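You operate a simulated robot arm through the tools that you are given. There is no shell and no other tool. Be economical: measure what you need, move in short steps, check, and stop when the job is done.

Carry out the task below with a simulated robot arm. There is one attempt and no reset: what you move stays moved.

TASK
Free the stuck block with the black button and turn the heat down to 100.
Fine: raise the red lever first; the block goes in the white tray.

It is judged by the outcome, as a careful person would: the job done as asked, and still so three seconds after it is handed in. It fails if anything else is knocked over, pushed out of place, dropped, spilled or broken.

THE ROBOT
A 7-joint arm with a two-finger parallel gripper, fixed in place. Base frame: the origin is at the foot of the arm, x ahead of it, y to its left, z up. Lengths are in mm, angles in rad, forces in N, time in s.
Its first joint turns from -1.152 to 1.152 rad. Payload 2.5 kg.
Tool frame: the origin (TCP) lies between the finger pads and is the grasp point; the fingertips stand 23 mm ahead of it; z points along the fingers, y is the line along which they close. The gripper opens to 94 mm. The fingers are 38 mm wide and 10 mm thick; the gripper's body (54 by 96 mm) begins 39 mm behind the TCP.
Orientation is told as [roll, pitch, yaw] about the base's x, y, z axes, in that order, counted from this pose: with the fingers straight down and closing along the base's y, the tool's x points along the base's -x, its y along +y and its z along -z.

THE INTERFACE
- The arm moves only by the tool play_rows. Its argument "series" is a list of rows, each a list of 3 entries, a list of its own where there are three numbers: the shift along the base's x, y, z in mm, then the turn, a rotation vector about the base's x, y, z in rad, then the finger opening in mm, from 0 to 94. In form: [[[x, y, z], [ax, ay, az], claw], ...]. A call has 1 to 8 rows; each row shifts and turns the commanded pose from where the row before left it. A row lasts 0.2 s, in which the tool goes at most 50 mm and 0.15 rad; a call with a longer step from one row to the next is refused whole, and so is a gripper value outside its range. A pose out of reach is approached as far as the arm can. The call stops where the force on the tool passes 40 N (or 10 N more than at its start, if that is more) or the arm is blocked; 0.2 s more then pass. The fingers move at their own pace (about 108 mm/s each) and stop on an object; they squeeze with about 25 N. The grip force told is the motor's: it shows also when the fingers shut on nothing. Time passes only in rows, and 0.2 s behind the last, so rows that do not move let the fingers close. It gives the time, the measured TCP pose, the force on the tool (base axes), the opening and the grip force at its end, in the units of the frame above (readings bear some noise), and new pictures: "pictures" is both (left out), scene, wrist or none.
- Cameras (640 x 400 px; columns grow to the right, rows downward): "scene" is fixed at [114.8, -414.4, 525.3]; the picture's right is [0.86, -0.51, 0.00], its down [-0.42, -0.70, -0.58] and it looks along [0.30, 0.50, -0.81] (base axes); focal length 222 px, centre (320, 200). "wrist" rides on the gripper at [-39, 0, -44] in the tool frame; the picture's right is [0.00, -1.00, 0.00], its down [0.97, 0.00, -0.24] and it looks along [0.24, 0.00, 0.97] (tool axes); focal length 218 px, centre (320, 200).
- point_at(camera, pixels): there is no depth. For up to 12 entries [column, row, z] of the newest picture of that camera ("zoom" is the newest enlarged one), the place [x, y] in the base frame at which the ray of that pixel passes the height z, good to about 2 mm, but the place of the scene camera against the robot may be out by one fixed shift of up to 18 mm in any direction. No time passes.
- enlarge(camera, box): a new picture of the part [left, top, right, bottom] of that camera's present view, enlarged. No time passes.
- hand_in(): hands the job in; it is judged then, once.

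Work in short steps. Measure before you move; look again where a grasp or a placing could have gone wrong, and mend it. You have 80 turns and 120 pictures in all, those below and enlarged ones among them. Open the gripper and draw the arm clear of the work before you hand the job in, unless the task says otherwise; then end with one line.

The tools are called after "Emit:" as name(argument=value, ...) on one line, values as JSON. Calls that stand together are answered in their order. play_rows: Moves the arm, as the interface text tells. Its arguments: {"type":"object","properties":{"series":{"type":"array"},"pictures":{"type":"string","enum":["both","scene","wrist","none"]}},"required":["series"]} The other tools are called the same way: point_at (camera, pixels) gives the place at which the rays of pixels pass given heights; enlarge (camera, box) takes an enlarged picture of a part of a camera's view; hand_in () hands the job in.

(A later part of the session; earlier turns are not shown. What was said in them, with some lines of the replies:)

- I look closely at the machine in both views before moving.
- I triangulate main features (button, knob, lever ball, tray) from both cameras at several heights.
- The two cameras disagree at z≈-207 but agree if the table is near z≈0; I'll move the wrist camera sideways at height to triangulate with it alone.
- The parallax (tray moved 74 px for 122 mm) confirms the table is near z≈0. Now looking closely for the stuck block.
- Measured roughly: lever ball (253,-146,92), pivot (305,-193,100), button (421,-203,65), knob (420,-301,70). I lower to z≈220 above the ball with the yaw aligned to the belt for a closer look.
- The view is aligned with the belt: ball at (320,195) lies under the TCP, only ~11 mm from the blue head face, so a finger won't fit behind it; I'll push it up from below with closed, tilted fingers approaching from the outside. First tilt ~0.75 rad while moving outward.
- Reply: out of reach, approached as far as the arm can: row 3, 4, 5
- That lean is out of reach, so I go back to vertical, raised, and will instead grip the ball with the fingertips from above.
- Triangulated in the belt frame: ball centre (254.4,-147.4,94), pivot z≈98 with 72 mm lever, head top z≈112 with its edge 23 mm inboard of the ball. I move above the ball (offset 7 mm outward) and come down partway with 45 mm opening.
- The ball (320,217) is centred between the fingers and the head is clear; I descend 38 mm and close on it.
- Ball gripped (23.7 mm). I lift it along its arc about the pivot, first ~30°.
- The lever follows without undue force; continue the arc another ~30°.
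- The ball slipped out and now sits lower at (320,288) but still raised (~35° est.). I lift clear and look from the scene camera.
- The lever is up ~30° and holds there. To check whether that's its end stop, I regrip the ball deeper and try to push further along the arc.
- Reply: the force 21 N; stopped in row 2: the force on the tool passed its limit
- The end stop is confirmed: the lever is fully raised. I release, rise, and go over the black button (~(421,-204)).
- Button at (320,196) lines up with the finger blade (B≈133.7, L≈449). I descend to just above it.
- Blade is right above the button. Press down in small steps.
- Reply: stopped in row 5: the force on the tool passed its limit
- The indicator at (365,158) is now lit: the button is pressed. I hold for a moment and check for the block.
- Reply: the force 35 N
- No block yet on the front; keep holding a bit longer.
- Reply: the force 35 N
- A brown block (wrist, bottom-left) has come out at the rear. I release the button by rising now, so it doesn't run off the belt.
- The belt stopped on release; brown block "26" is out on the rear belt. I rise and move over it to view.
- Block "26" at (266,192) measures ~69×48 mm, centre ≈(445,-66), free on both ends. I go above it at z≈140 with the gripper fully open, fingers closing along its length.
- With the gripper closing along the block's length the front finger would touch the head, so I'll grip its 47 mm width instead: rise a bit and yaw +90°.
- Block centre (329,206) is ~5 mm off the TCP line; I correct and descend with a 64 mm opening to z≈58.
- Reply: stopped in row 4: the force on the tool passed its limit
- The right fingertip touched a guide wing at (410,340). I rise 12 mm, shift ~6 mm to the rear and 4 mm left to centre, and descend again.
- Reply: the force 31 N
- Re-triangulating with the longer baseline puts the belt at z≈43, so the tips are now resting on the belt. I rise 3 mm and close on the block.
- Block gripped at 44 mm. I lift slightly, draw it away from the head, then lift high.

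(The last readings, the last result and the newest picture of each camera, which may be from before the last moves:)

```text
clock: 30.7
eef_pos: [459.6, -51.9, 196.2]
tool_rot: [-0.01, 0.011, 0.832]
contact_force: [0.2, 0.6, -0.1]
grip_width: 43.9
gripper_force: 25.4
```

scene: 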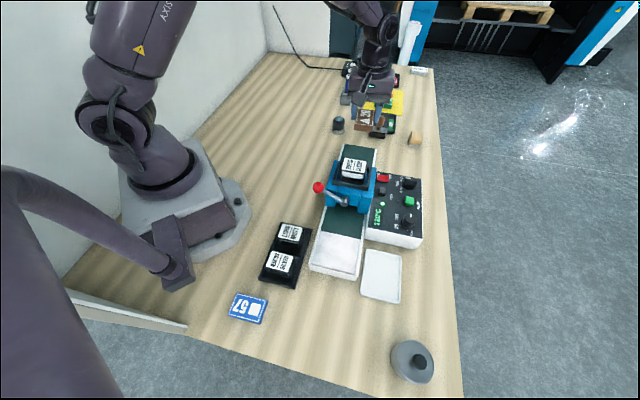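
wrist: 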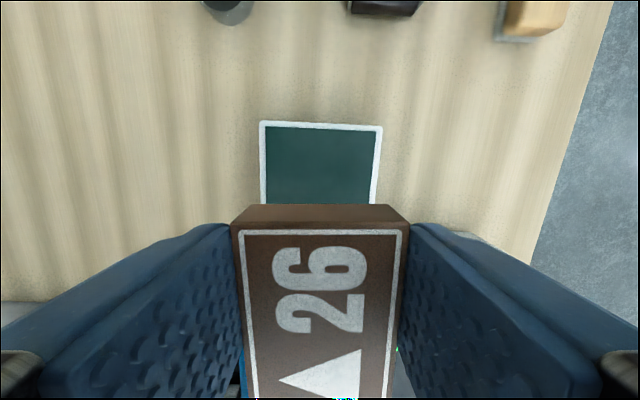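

Block held firmly. I carry it high to above the tray (~(309,-360)).

Emit:
play_rows(series=[[[-20.4, -42.6, 15], [0, 0, 0], 40], [[-20.4, -42.7, 0], [0, 0, 0], 40], [[-20.4, -42.7, 0], [0, 0, 0], 40], [[-20.4, -42.7, 0], [0, 0, 0], 40], [[-20.4, -42.7, 0], [0, 0, 0], 40], [[-20.3, -42.6, 0], [0, 0, 0], 40], [[-20.3, -42.6, 0], [0, 0, 0], 40], [[0, 0, 0], [0, 0, 0], 40]])

```text
clock: 32.5
eef_pos: [312.7, -350.6, 212.8]
tool_rot: [-0.008, 0.012, 0.831]
contact_force: [-0.6, 0.3, -0.2]
grip_width: 43.8
gripper_force: 25.1
```

scene: 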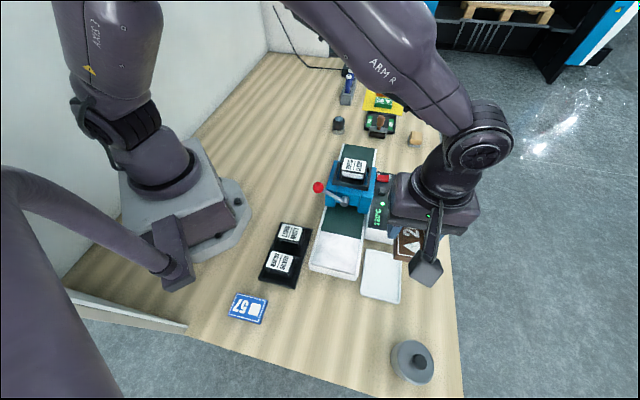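
wrist: 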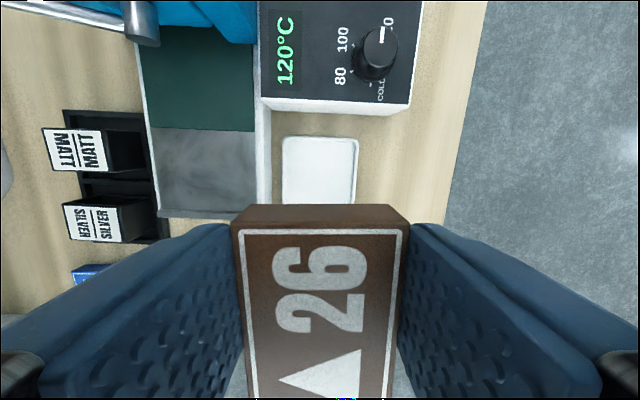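

The tray (cols 282–358) is centred under the block (col 320). I descend to just above it.

Emit:
play_rows(series=[[[2, 2.2, -40], [0, 0, 0], 40], [[0, 0, -40], [0, 0, 0], 40], [[0, 0, -40], [0, 0, 0], 40], [[0, 0, -35], [0, 0, 0], 40], [[0, 0, 0], [0, 0, 0], 40]])

```text
clock: 33.7
eef_pos: [315.7, -347.4, 55.6]
tool_rot: [-0.01, 0.009, 0.831]
contact_force: [0.1, -0.1, -0.7]
grip_width: 44.2
gripper_force: 25.0
```

scene: 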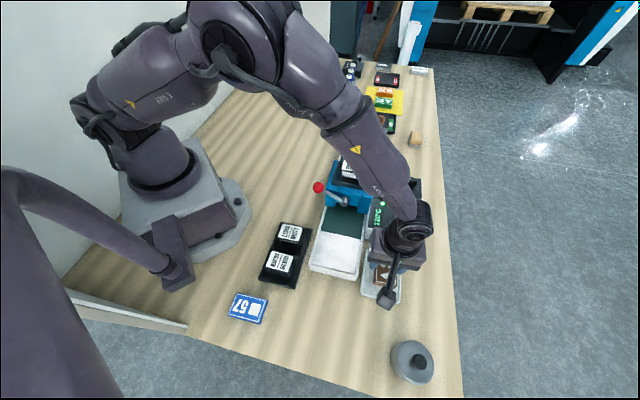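
wrist: 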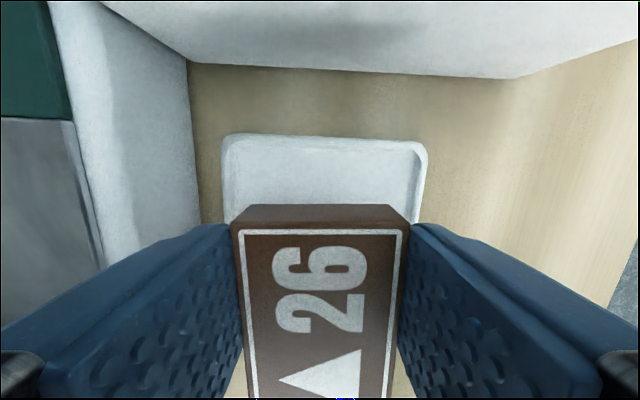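

Centred over the tray. Lower slowly until contact.

Emit:
play_rows(series=[[[0.7, -0.7, -14], [0, 0, 0], 40], [[0, 0, -4], [0, 0, 0], 40], [[0, 0, -3], [0, 0, 0], 40], [[0, 0, -2], [0, 0, 0], 40], [[0, 0, 0], [0, 0, 0], 40]])

```text
clock: 34.9
eef_pos: [316.5, -349.3, 33.7]
tool_rot: [-0.009, 0.013, 0.831]
contact_force: [0.7, 0.0, -0.6]
grip_width: 43.8
gripper_force: 25.1
```

scene: 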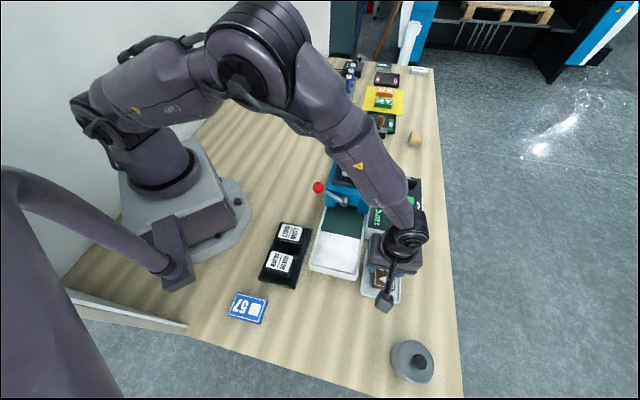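
wrist: 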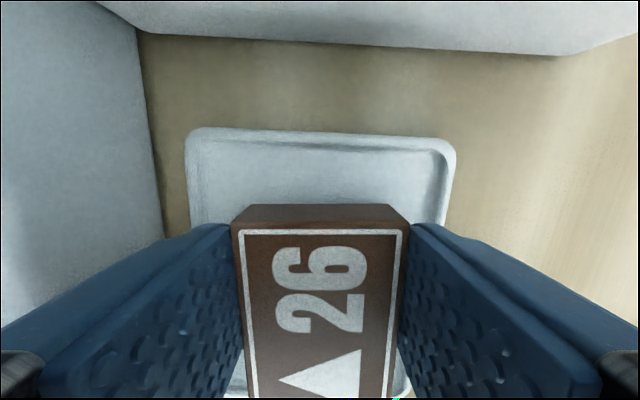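

No contact yet; continue down in 2 mm steps.

Emit:
play_rows(series=[[[0, 0, -2], [0, 0, 0], 40], [[0, 0, -2], [0, 0, 0], 40], [[0, 0, -2], [0, 0, 0], 40], [[0, 0, 0], [0, 0, 0], 40]], pictures="wrist")

```text
clock: 35.9
eef_pos: [317.6, -349.2, 28.3]
tool_rot: [-0.01, 0.012, 0.829]
contact_force: [-1.9, 3.4, 13.8]
grip_width: 44.1
gripper_force: 25.2
```

wrist: 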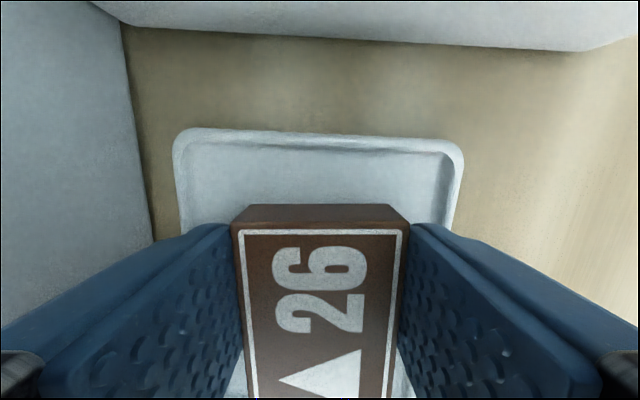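

Contact (≈14 N): the block rests on the tray floor. I open slightly and lift straight up.

Emit:
play_rows(series=[[[0, 0, 1], [0, 0, 0], 51], [[0, 0, 0], [0, 0, 0], 51], [[0, 0, 25], [0, 0, 0], 51], [[0, 0, 45], [0, 0, 0], 51], [[0, 0, 45], [0, 0, 0], 51], [[0, 0, 45], [0, 0, 0], 40], [[0, 0, 0], [0, 0, 0], 40]])

```text
clock: 37.5
eef_pos: [316.0, -346.2, 191.0]
tool_rot: [-0.01, 0.013, 0.831]
contact_force: [-0.1, 0.1, 0.2]
grip_width: 40.0
gripper_force: 0.0
```

scene: 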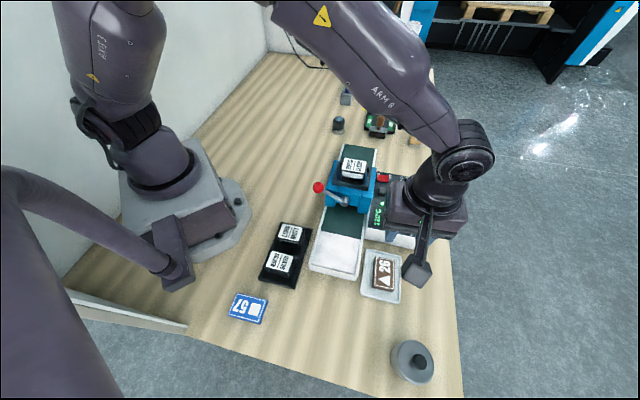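
wrist: 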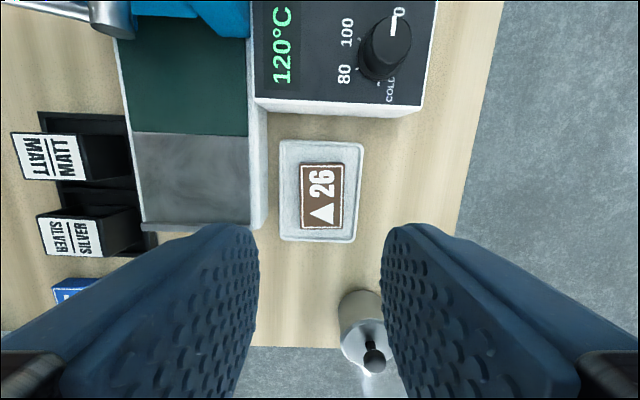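

The block lies flat in the tray. Now over the temperature knob (~(420,-301)) for a view from above.

Emit:
play_rows(series=[[[34.4, 15, 0], [0, 0, 0], 40], [[34.5, 15, 0], [0, 0, 0], 60], [[34.5, 15, 0], [0, 0, 0], 60], [[0, 0, 0], [0, 0, 0], 60]], pictures="wrist")

Emit:
enlarge(camera="wrist", box=[220, 100, 420, 250])

```text
clock: 38.5
eef_pos: [419.8, -305.0, 190.3]
tool_rot: [-0.008, 0.013, 0.832]
contact_force: [-0.5, -0.6, 0.6]
grip_width: 59.9
gripper_force: 0.1
```

wrist: 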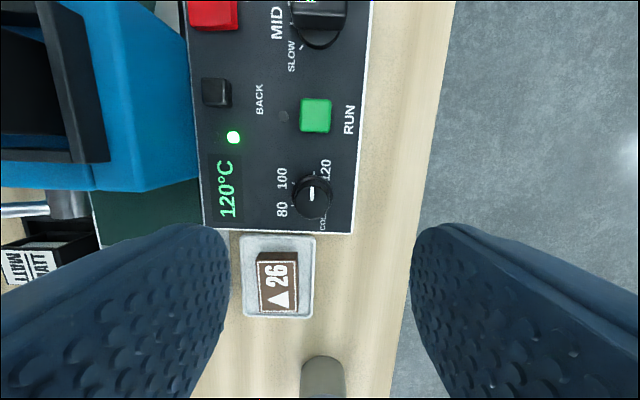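

```text
2.67 times, centred on (320, 175) of wrist
```

zoom: 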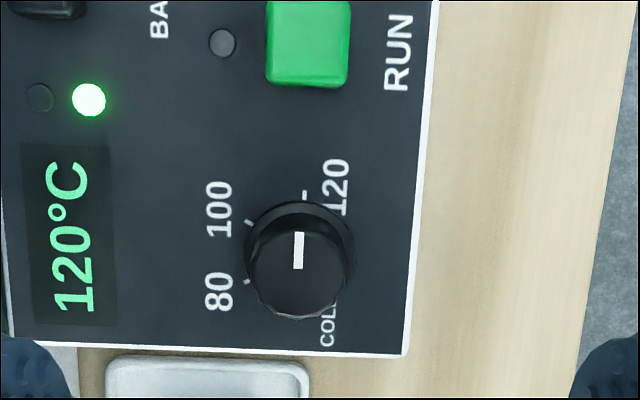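

The pointer is at 120 (straight up), with ticks 100 and 80 at 60° steps counter-clockwise from above. I centre over the knob, pre-turn the yaw by -0.58 for room, and lower partway.

Emit:
play_rows(series=[[[-4.3, 4.1, -10], [0.008, -0.013, -0.14], 44], [[0, 0, -20], [0, 0, -0.145], 44], [[0, 0, -20], [0, 0, -0.145], 44], [[0, 0, -15], [0, 0, -0.145], 44], [[0, 0, 0], [0, 0, 0], 44]], pictures="wrist")

```text
clock: 39.7
eef_pos: [416.2, -302.2, 125.6]
tool_rot: [-0.01, -0.002, 0.254]
contact_force: [0.4, -0.3, 0.4]
grip_width: 43.9
gripper_force: 0.1
```

wrist: 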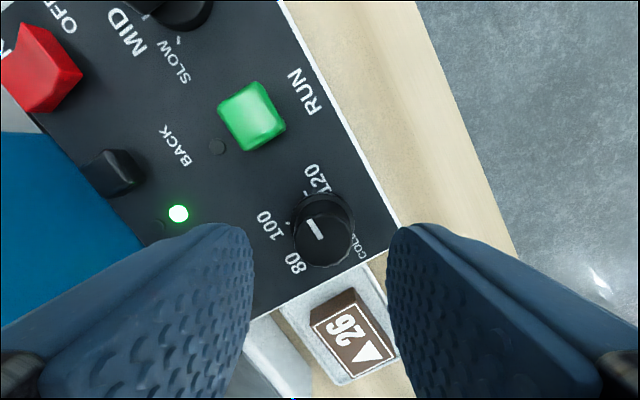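

Knob at (324,235) is nearly centred; small correction and lower 22 mm.

Emit:
play_rows(series=[[[2.8, -1.0, -12], [0, 0, 0], 44], [[0, 0, -10], [0, 0, 0], 44], [[0, 0, 0], [0, 0, 0], 44]])

Emit:
enlarge(camera="scene", box=[350, 170, 470, 250])

```text
clock: 40.5
eef_pos: [419.9, -301.2, 102.5]
tool_rot: [-0.011, -0.003, 0.256]
contact_force: [0.1, 0.2, 0.4]
grip_width: 44.1
gripper_force: 0.0
```

scene: 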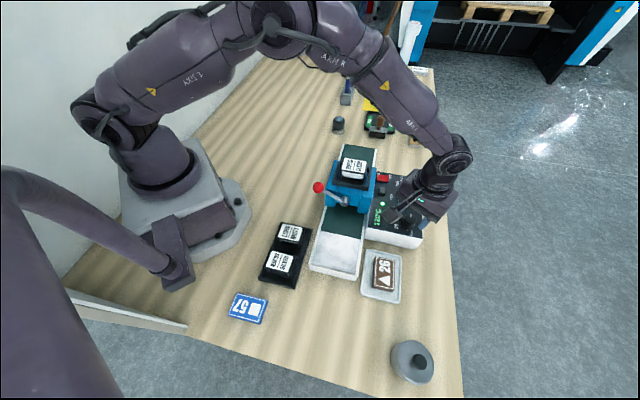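
wrist: 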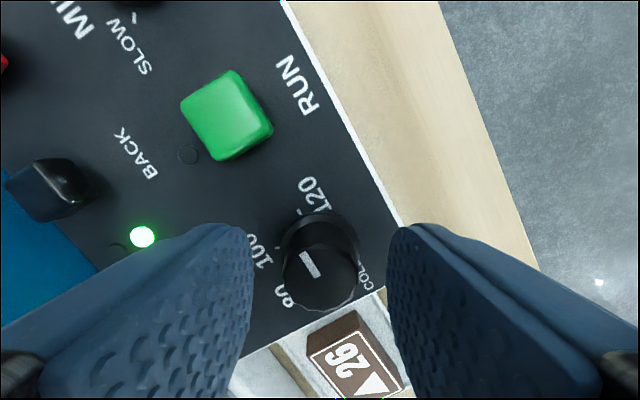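

```text
5.00 times, centred on (410, 210) of scene
```

zoom: 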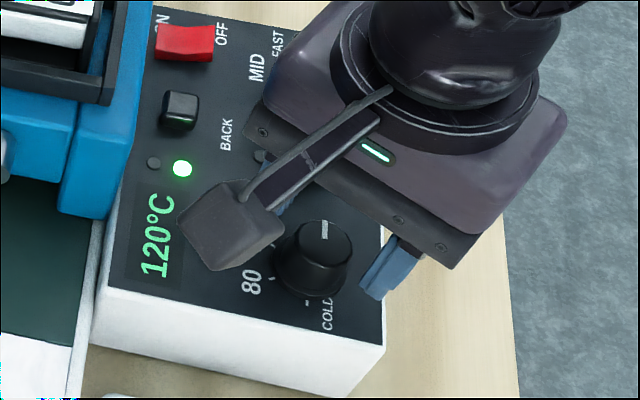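

The knob centre sits ~4 mm towards the image bottom; I correct, lower 13 mm and close.

Emit:
play_rows(series=[[[-3.9, -1.0, 0], [0, 0, 0], 44], [[0, 0, -7], [0, 0, 0], 44], [[0, 0, -6], [0, 0, 0], 44], [[0, 0, 0], [0, 0, 0], 36], [[0, 0, 0], [0, 0, 0], 20], [[0, 0, 0], [0, 0, 0], 20]], pictures="wrist")

```text
clock: 41.9
eef_pos: [415.4, -301.9, 89.9]
tool_rot: [-0.012, -0.003, 0.256]
contact_force: [0.5, -0.7, -0.8]
grip_width: 27.2
gripper_force: 45.0
```

wrist: 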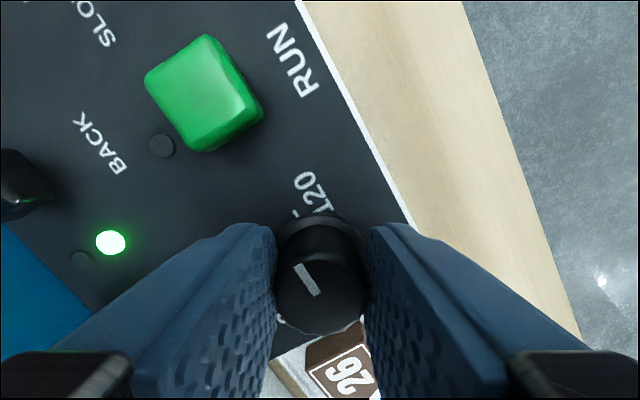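

Knob gripped (27.2 mm), centred. Turn +60° (CCW from above) in steps.

Emit:
play_rows(series=[[[0, 0, 0], [0, 0, 0.131], 20], [[0, 0, 0], [0, 0, 0.131], 20], [[0, 0, 0], [0, 0, 0.131], 20], [[0, 0, 0], [0, 0, 0.131], 20], [[0, 0, 0], [0, 0, 0], 20]], pictures="wrist")

```text
clock: 43.1
eef_pos: [414.5, -302.5, 88.1]
tool_rot: [-0.015, -0.003, 0.782]
contact_force: [12.7, -13.8, -13.7]
grip_width: 27.4
gripper_force: 45.0
```

wrist: 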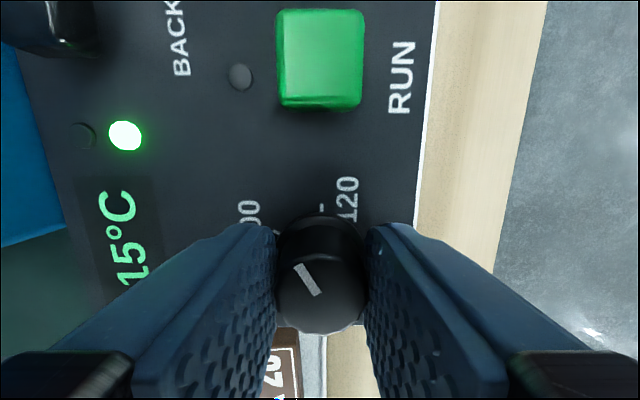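

The knob turns with the grip and the display shows 115. Continue the other 30°.

Emit:
play_rows(series=[[[0, 0, 0], [0, 0, 0.131], 20], [[0, 0, 0], [0, 0, 0.131], 20], [[0, 0, 0], [0, 0, 0.131], 20], [[0, 0, 0], [0, 0, 0.131], 20], [[0, 0, 0], [0, 0, 0], 20]])

Emit:
enlarge(camera="scene", box=[350, 170, 470, 250])

```text
clock: 44.3
eef_pos: [416.5, -302.1, 89.4]
tool_rot: [-0.016, -0.001, 1.305]
contact_force: [14.0, -15.9, -19.7]
grip_width: 26.8
gripper_force: 44.9
```

scene: 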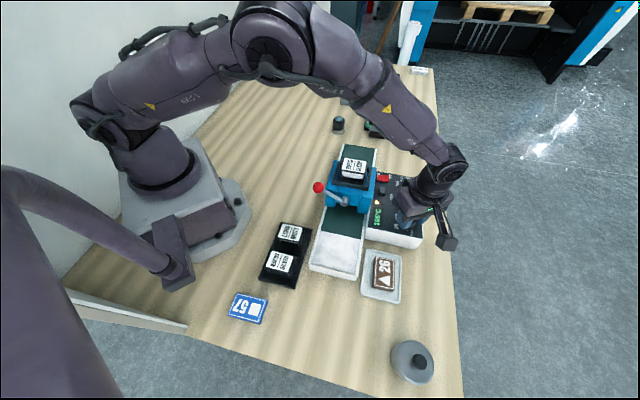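
wrist: 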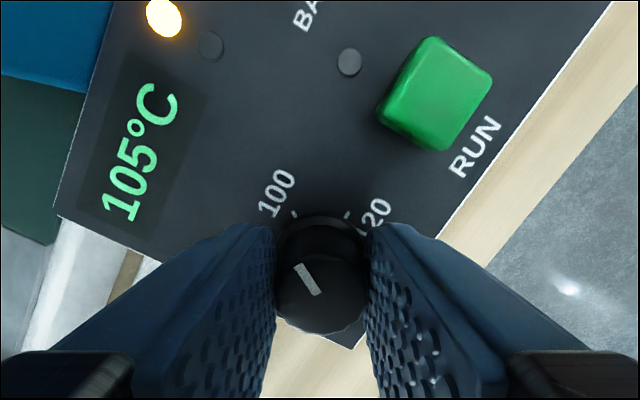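

```text
5.00 times, centred on (410, 210) of scene
```

zoom: 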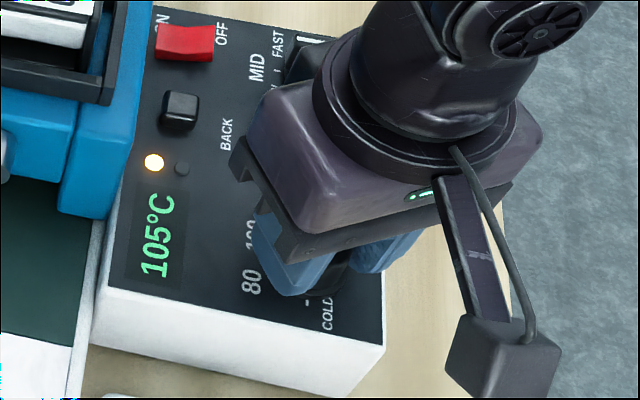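

Display now 105 and the pointer is close to the 100 tick. I wait to see whether the reading settles.

Emit:
play_rows(series=[[[0, 0, 0], [0, 0, 0], 20], [[0, 0, 0], [0, 0, 0], 20], [[0, 0, 0], [0, 0, 0], 20], [[0, 0, 0], [0, 0, 0], 20], [[0, 0, 0], [0, 0, 0], 20], [[0, 0, 0], [0, 0, 0], 20]], pictures="wrist")

```text
clock: 45.7
eef_pos: [415.1, -302.2, 88.9]
tool_rot: [-0.016, -0.001, 1.304]
contact_force: [15.4, -16.7, -21.0]
grip_width: 27.2
gripper_force: 44.8
```

wrist: 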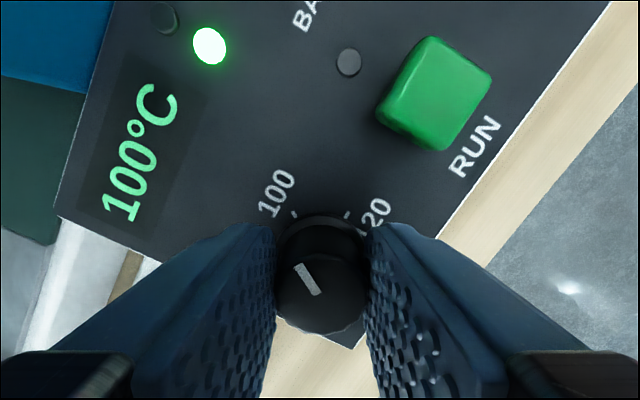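

The display reads 100 °C with the green ready light. Release the knob and rise straight up.

Emit:
play_rows(series=[[[0, 0, 0], [0, 0, 0], 40], [[0, 0, 0], [0, 0, 0], 44], [[0, 0, 30], [0, 0, 0], 44], [[0, 0, 40], [0, 0, 0], 44], [[0, 0, 45], [0, 0, 0], 44], [[0, 0, 45], [0, 0, 0], 44], [[0, 0, 0], [0, 0, 0], 60]])

Emit:
enlarge(camera="wrist", box=[180, 60, 440, 240])

Emit:
enlarge(camera="scene", box=[300, 140, 440, 310])

```text
clock: 47.3
eef_pos: [416.0, -301.4, 248.5]
tool_rot: [-0.012, -0.003, 1.305]
contact_force: [0.3, 0.3, -1.4]
grip_width: 60.0
gripper_force: 0.1
```

scene: 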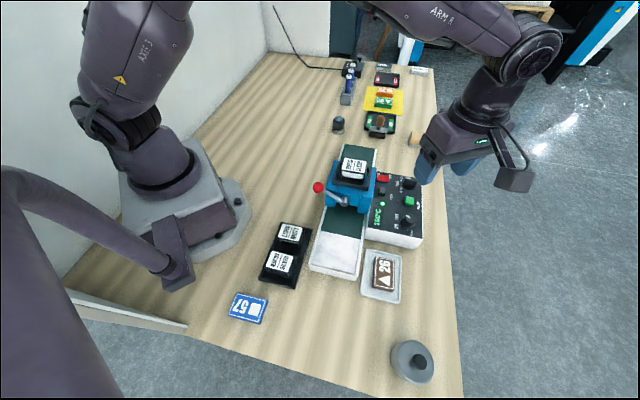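
wrist: 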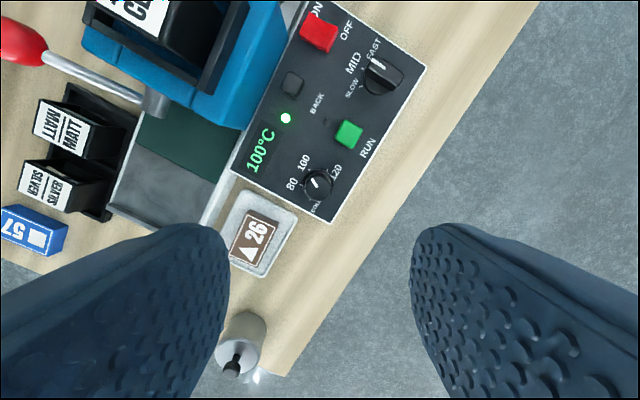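

```text
2.22 times, centred on (310, 150) of wrist
```

zoom: 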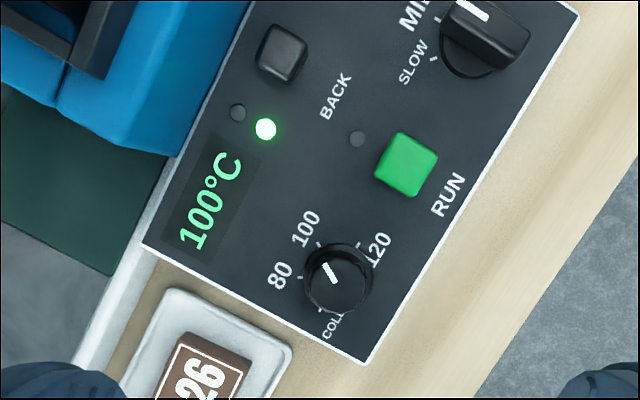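

```text
2.35 times, centred on (370, 225) of scene
```

zoom: 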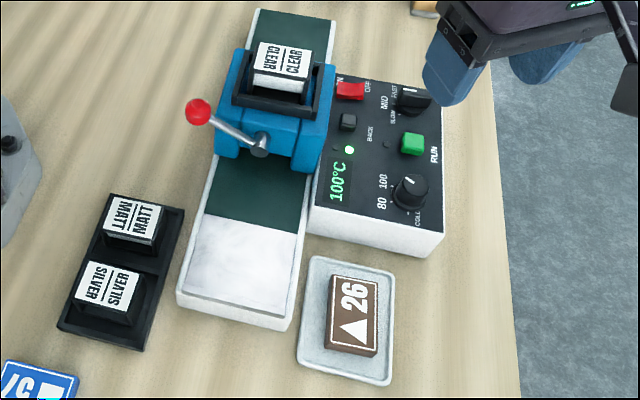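

The knob points at 100, the display reads 100 °C, the lever is up, and the block lies flat in the white tray. The gripper is open and clear, so I hand in.

Emit:
hand_in()

```text
The job is handed in.
```

The job is done and handed in: I raised the red lever first, freed block "26" with the black BACK button and put it in the white tray, then turned the heat down to 100 (the display reads 100 °C).
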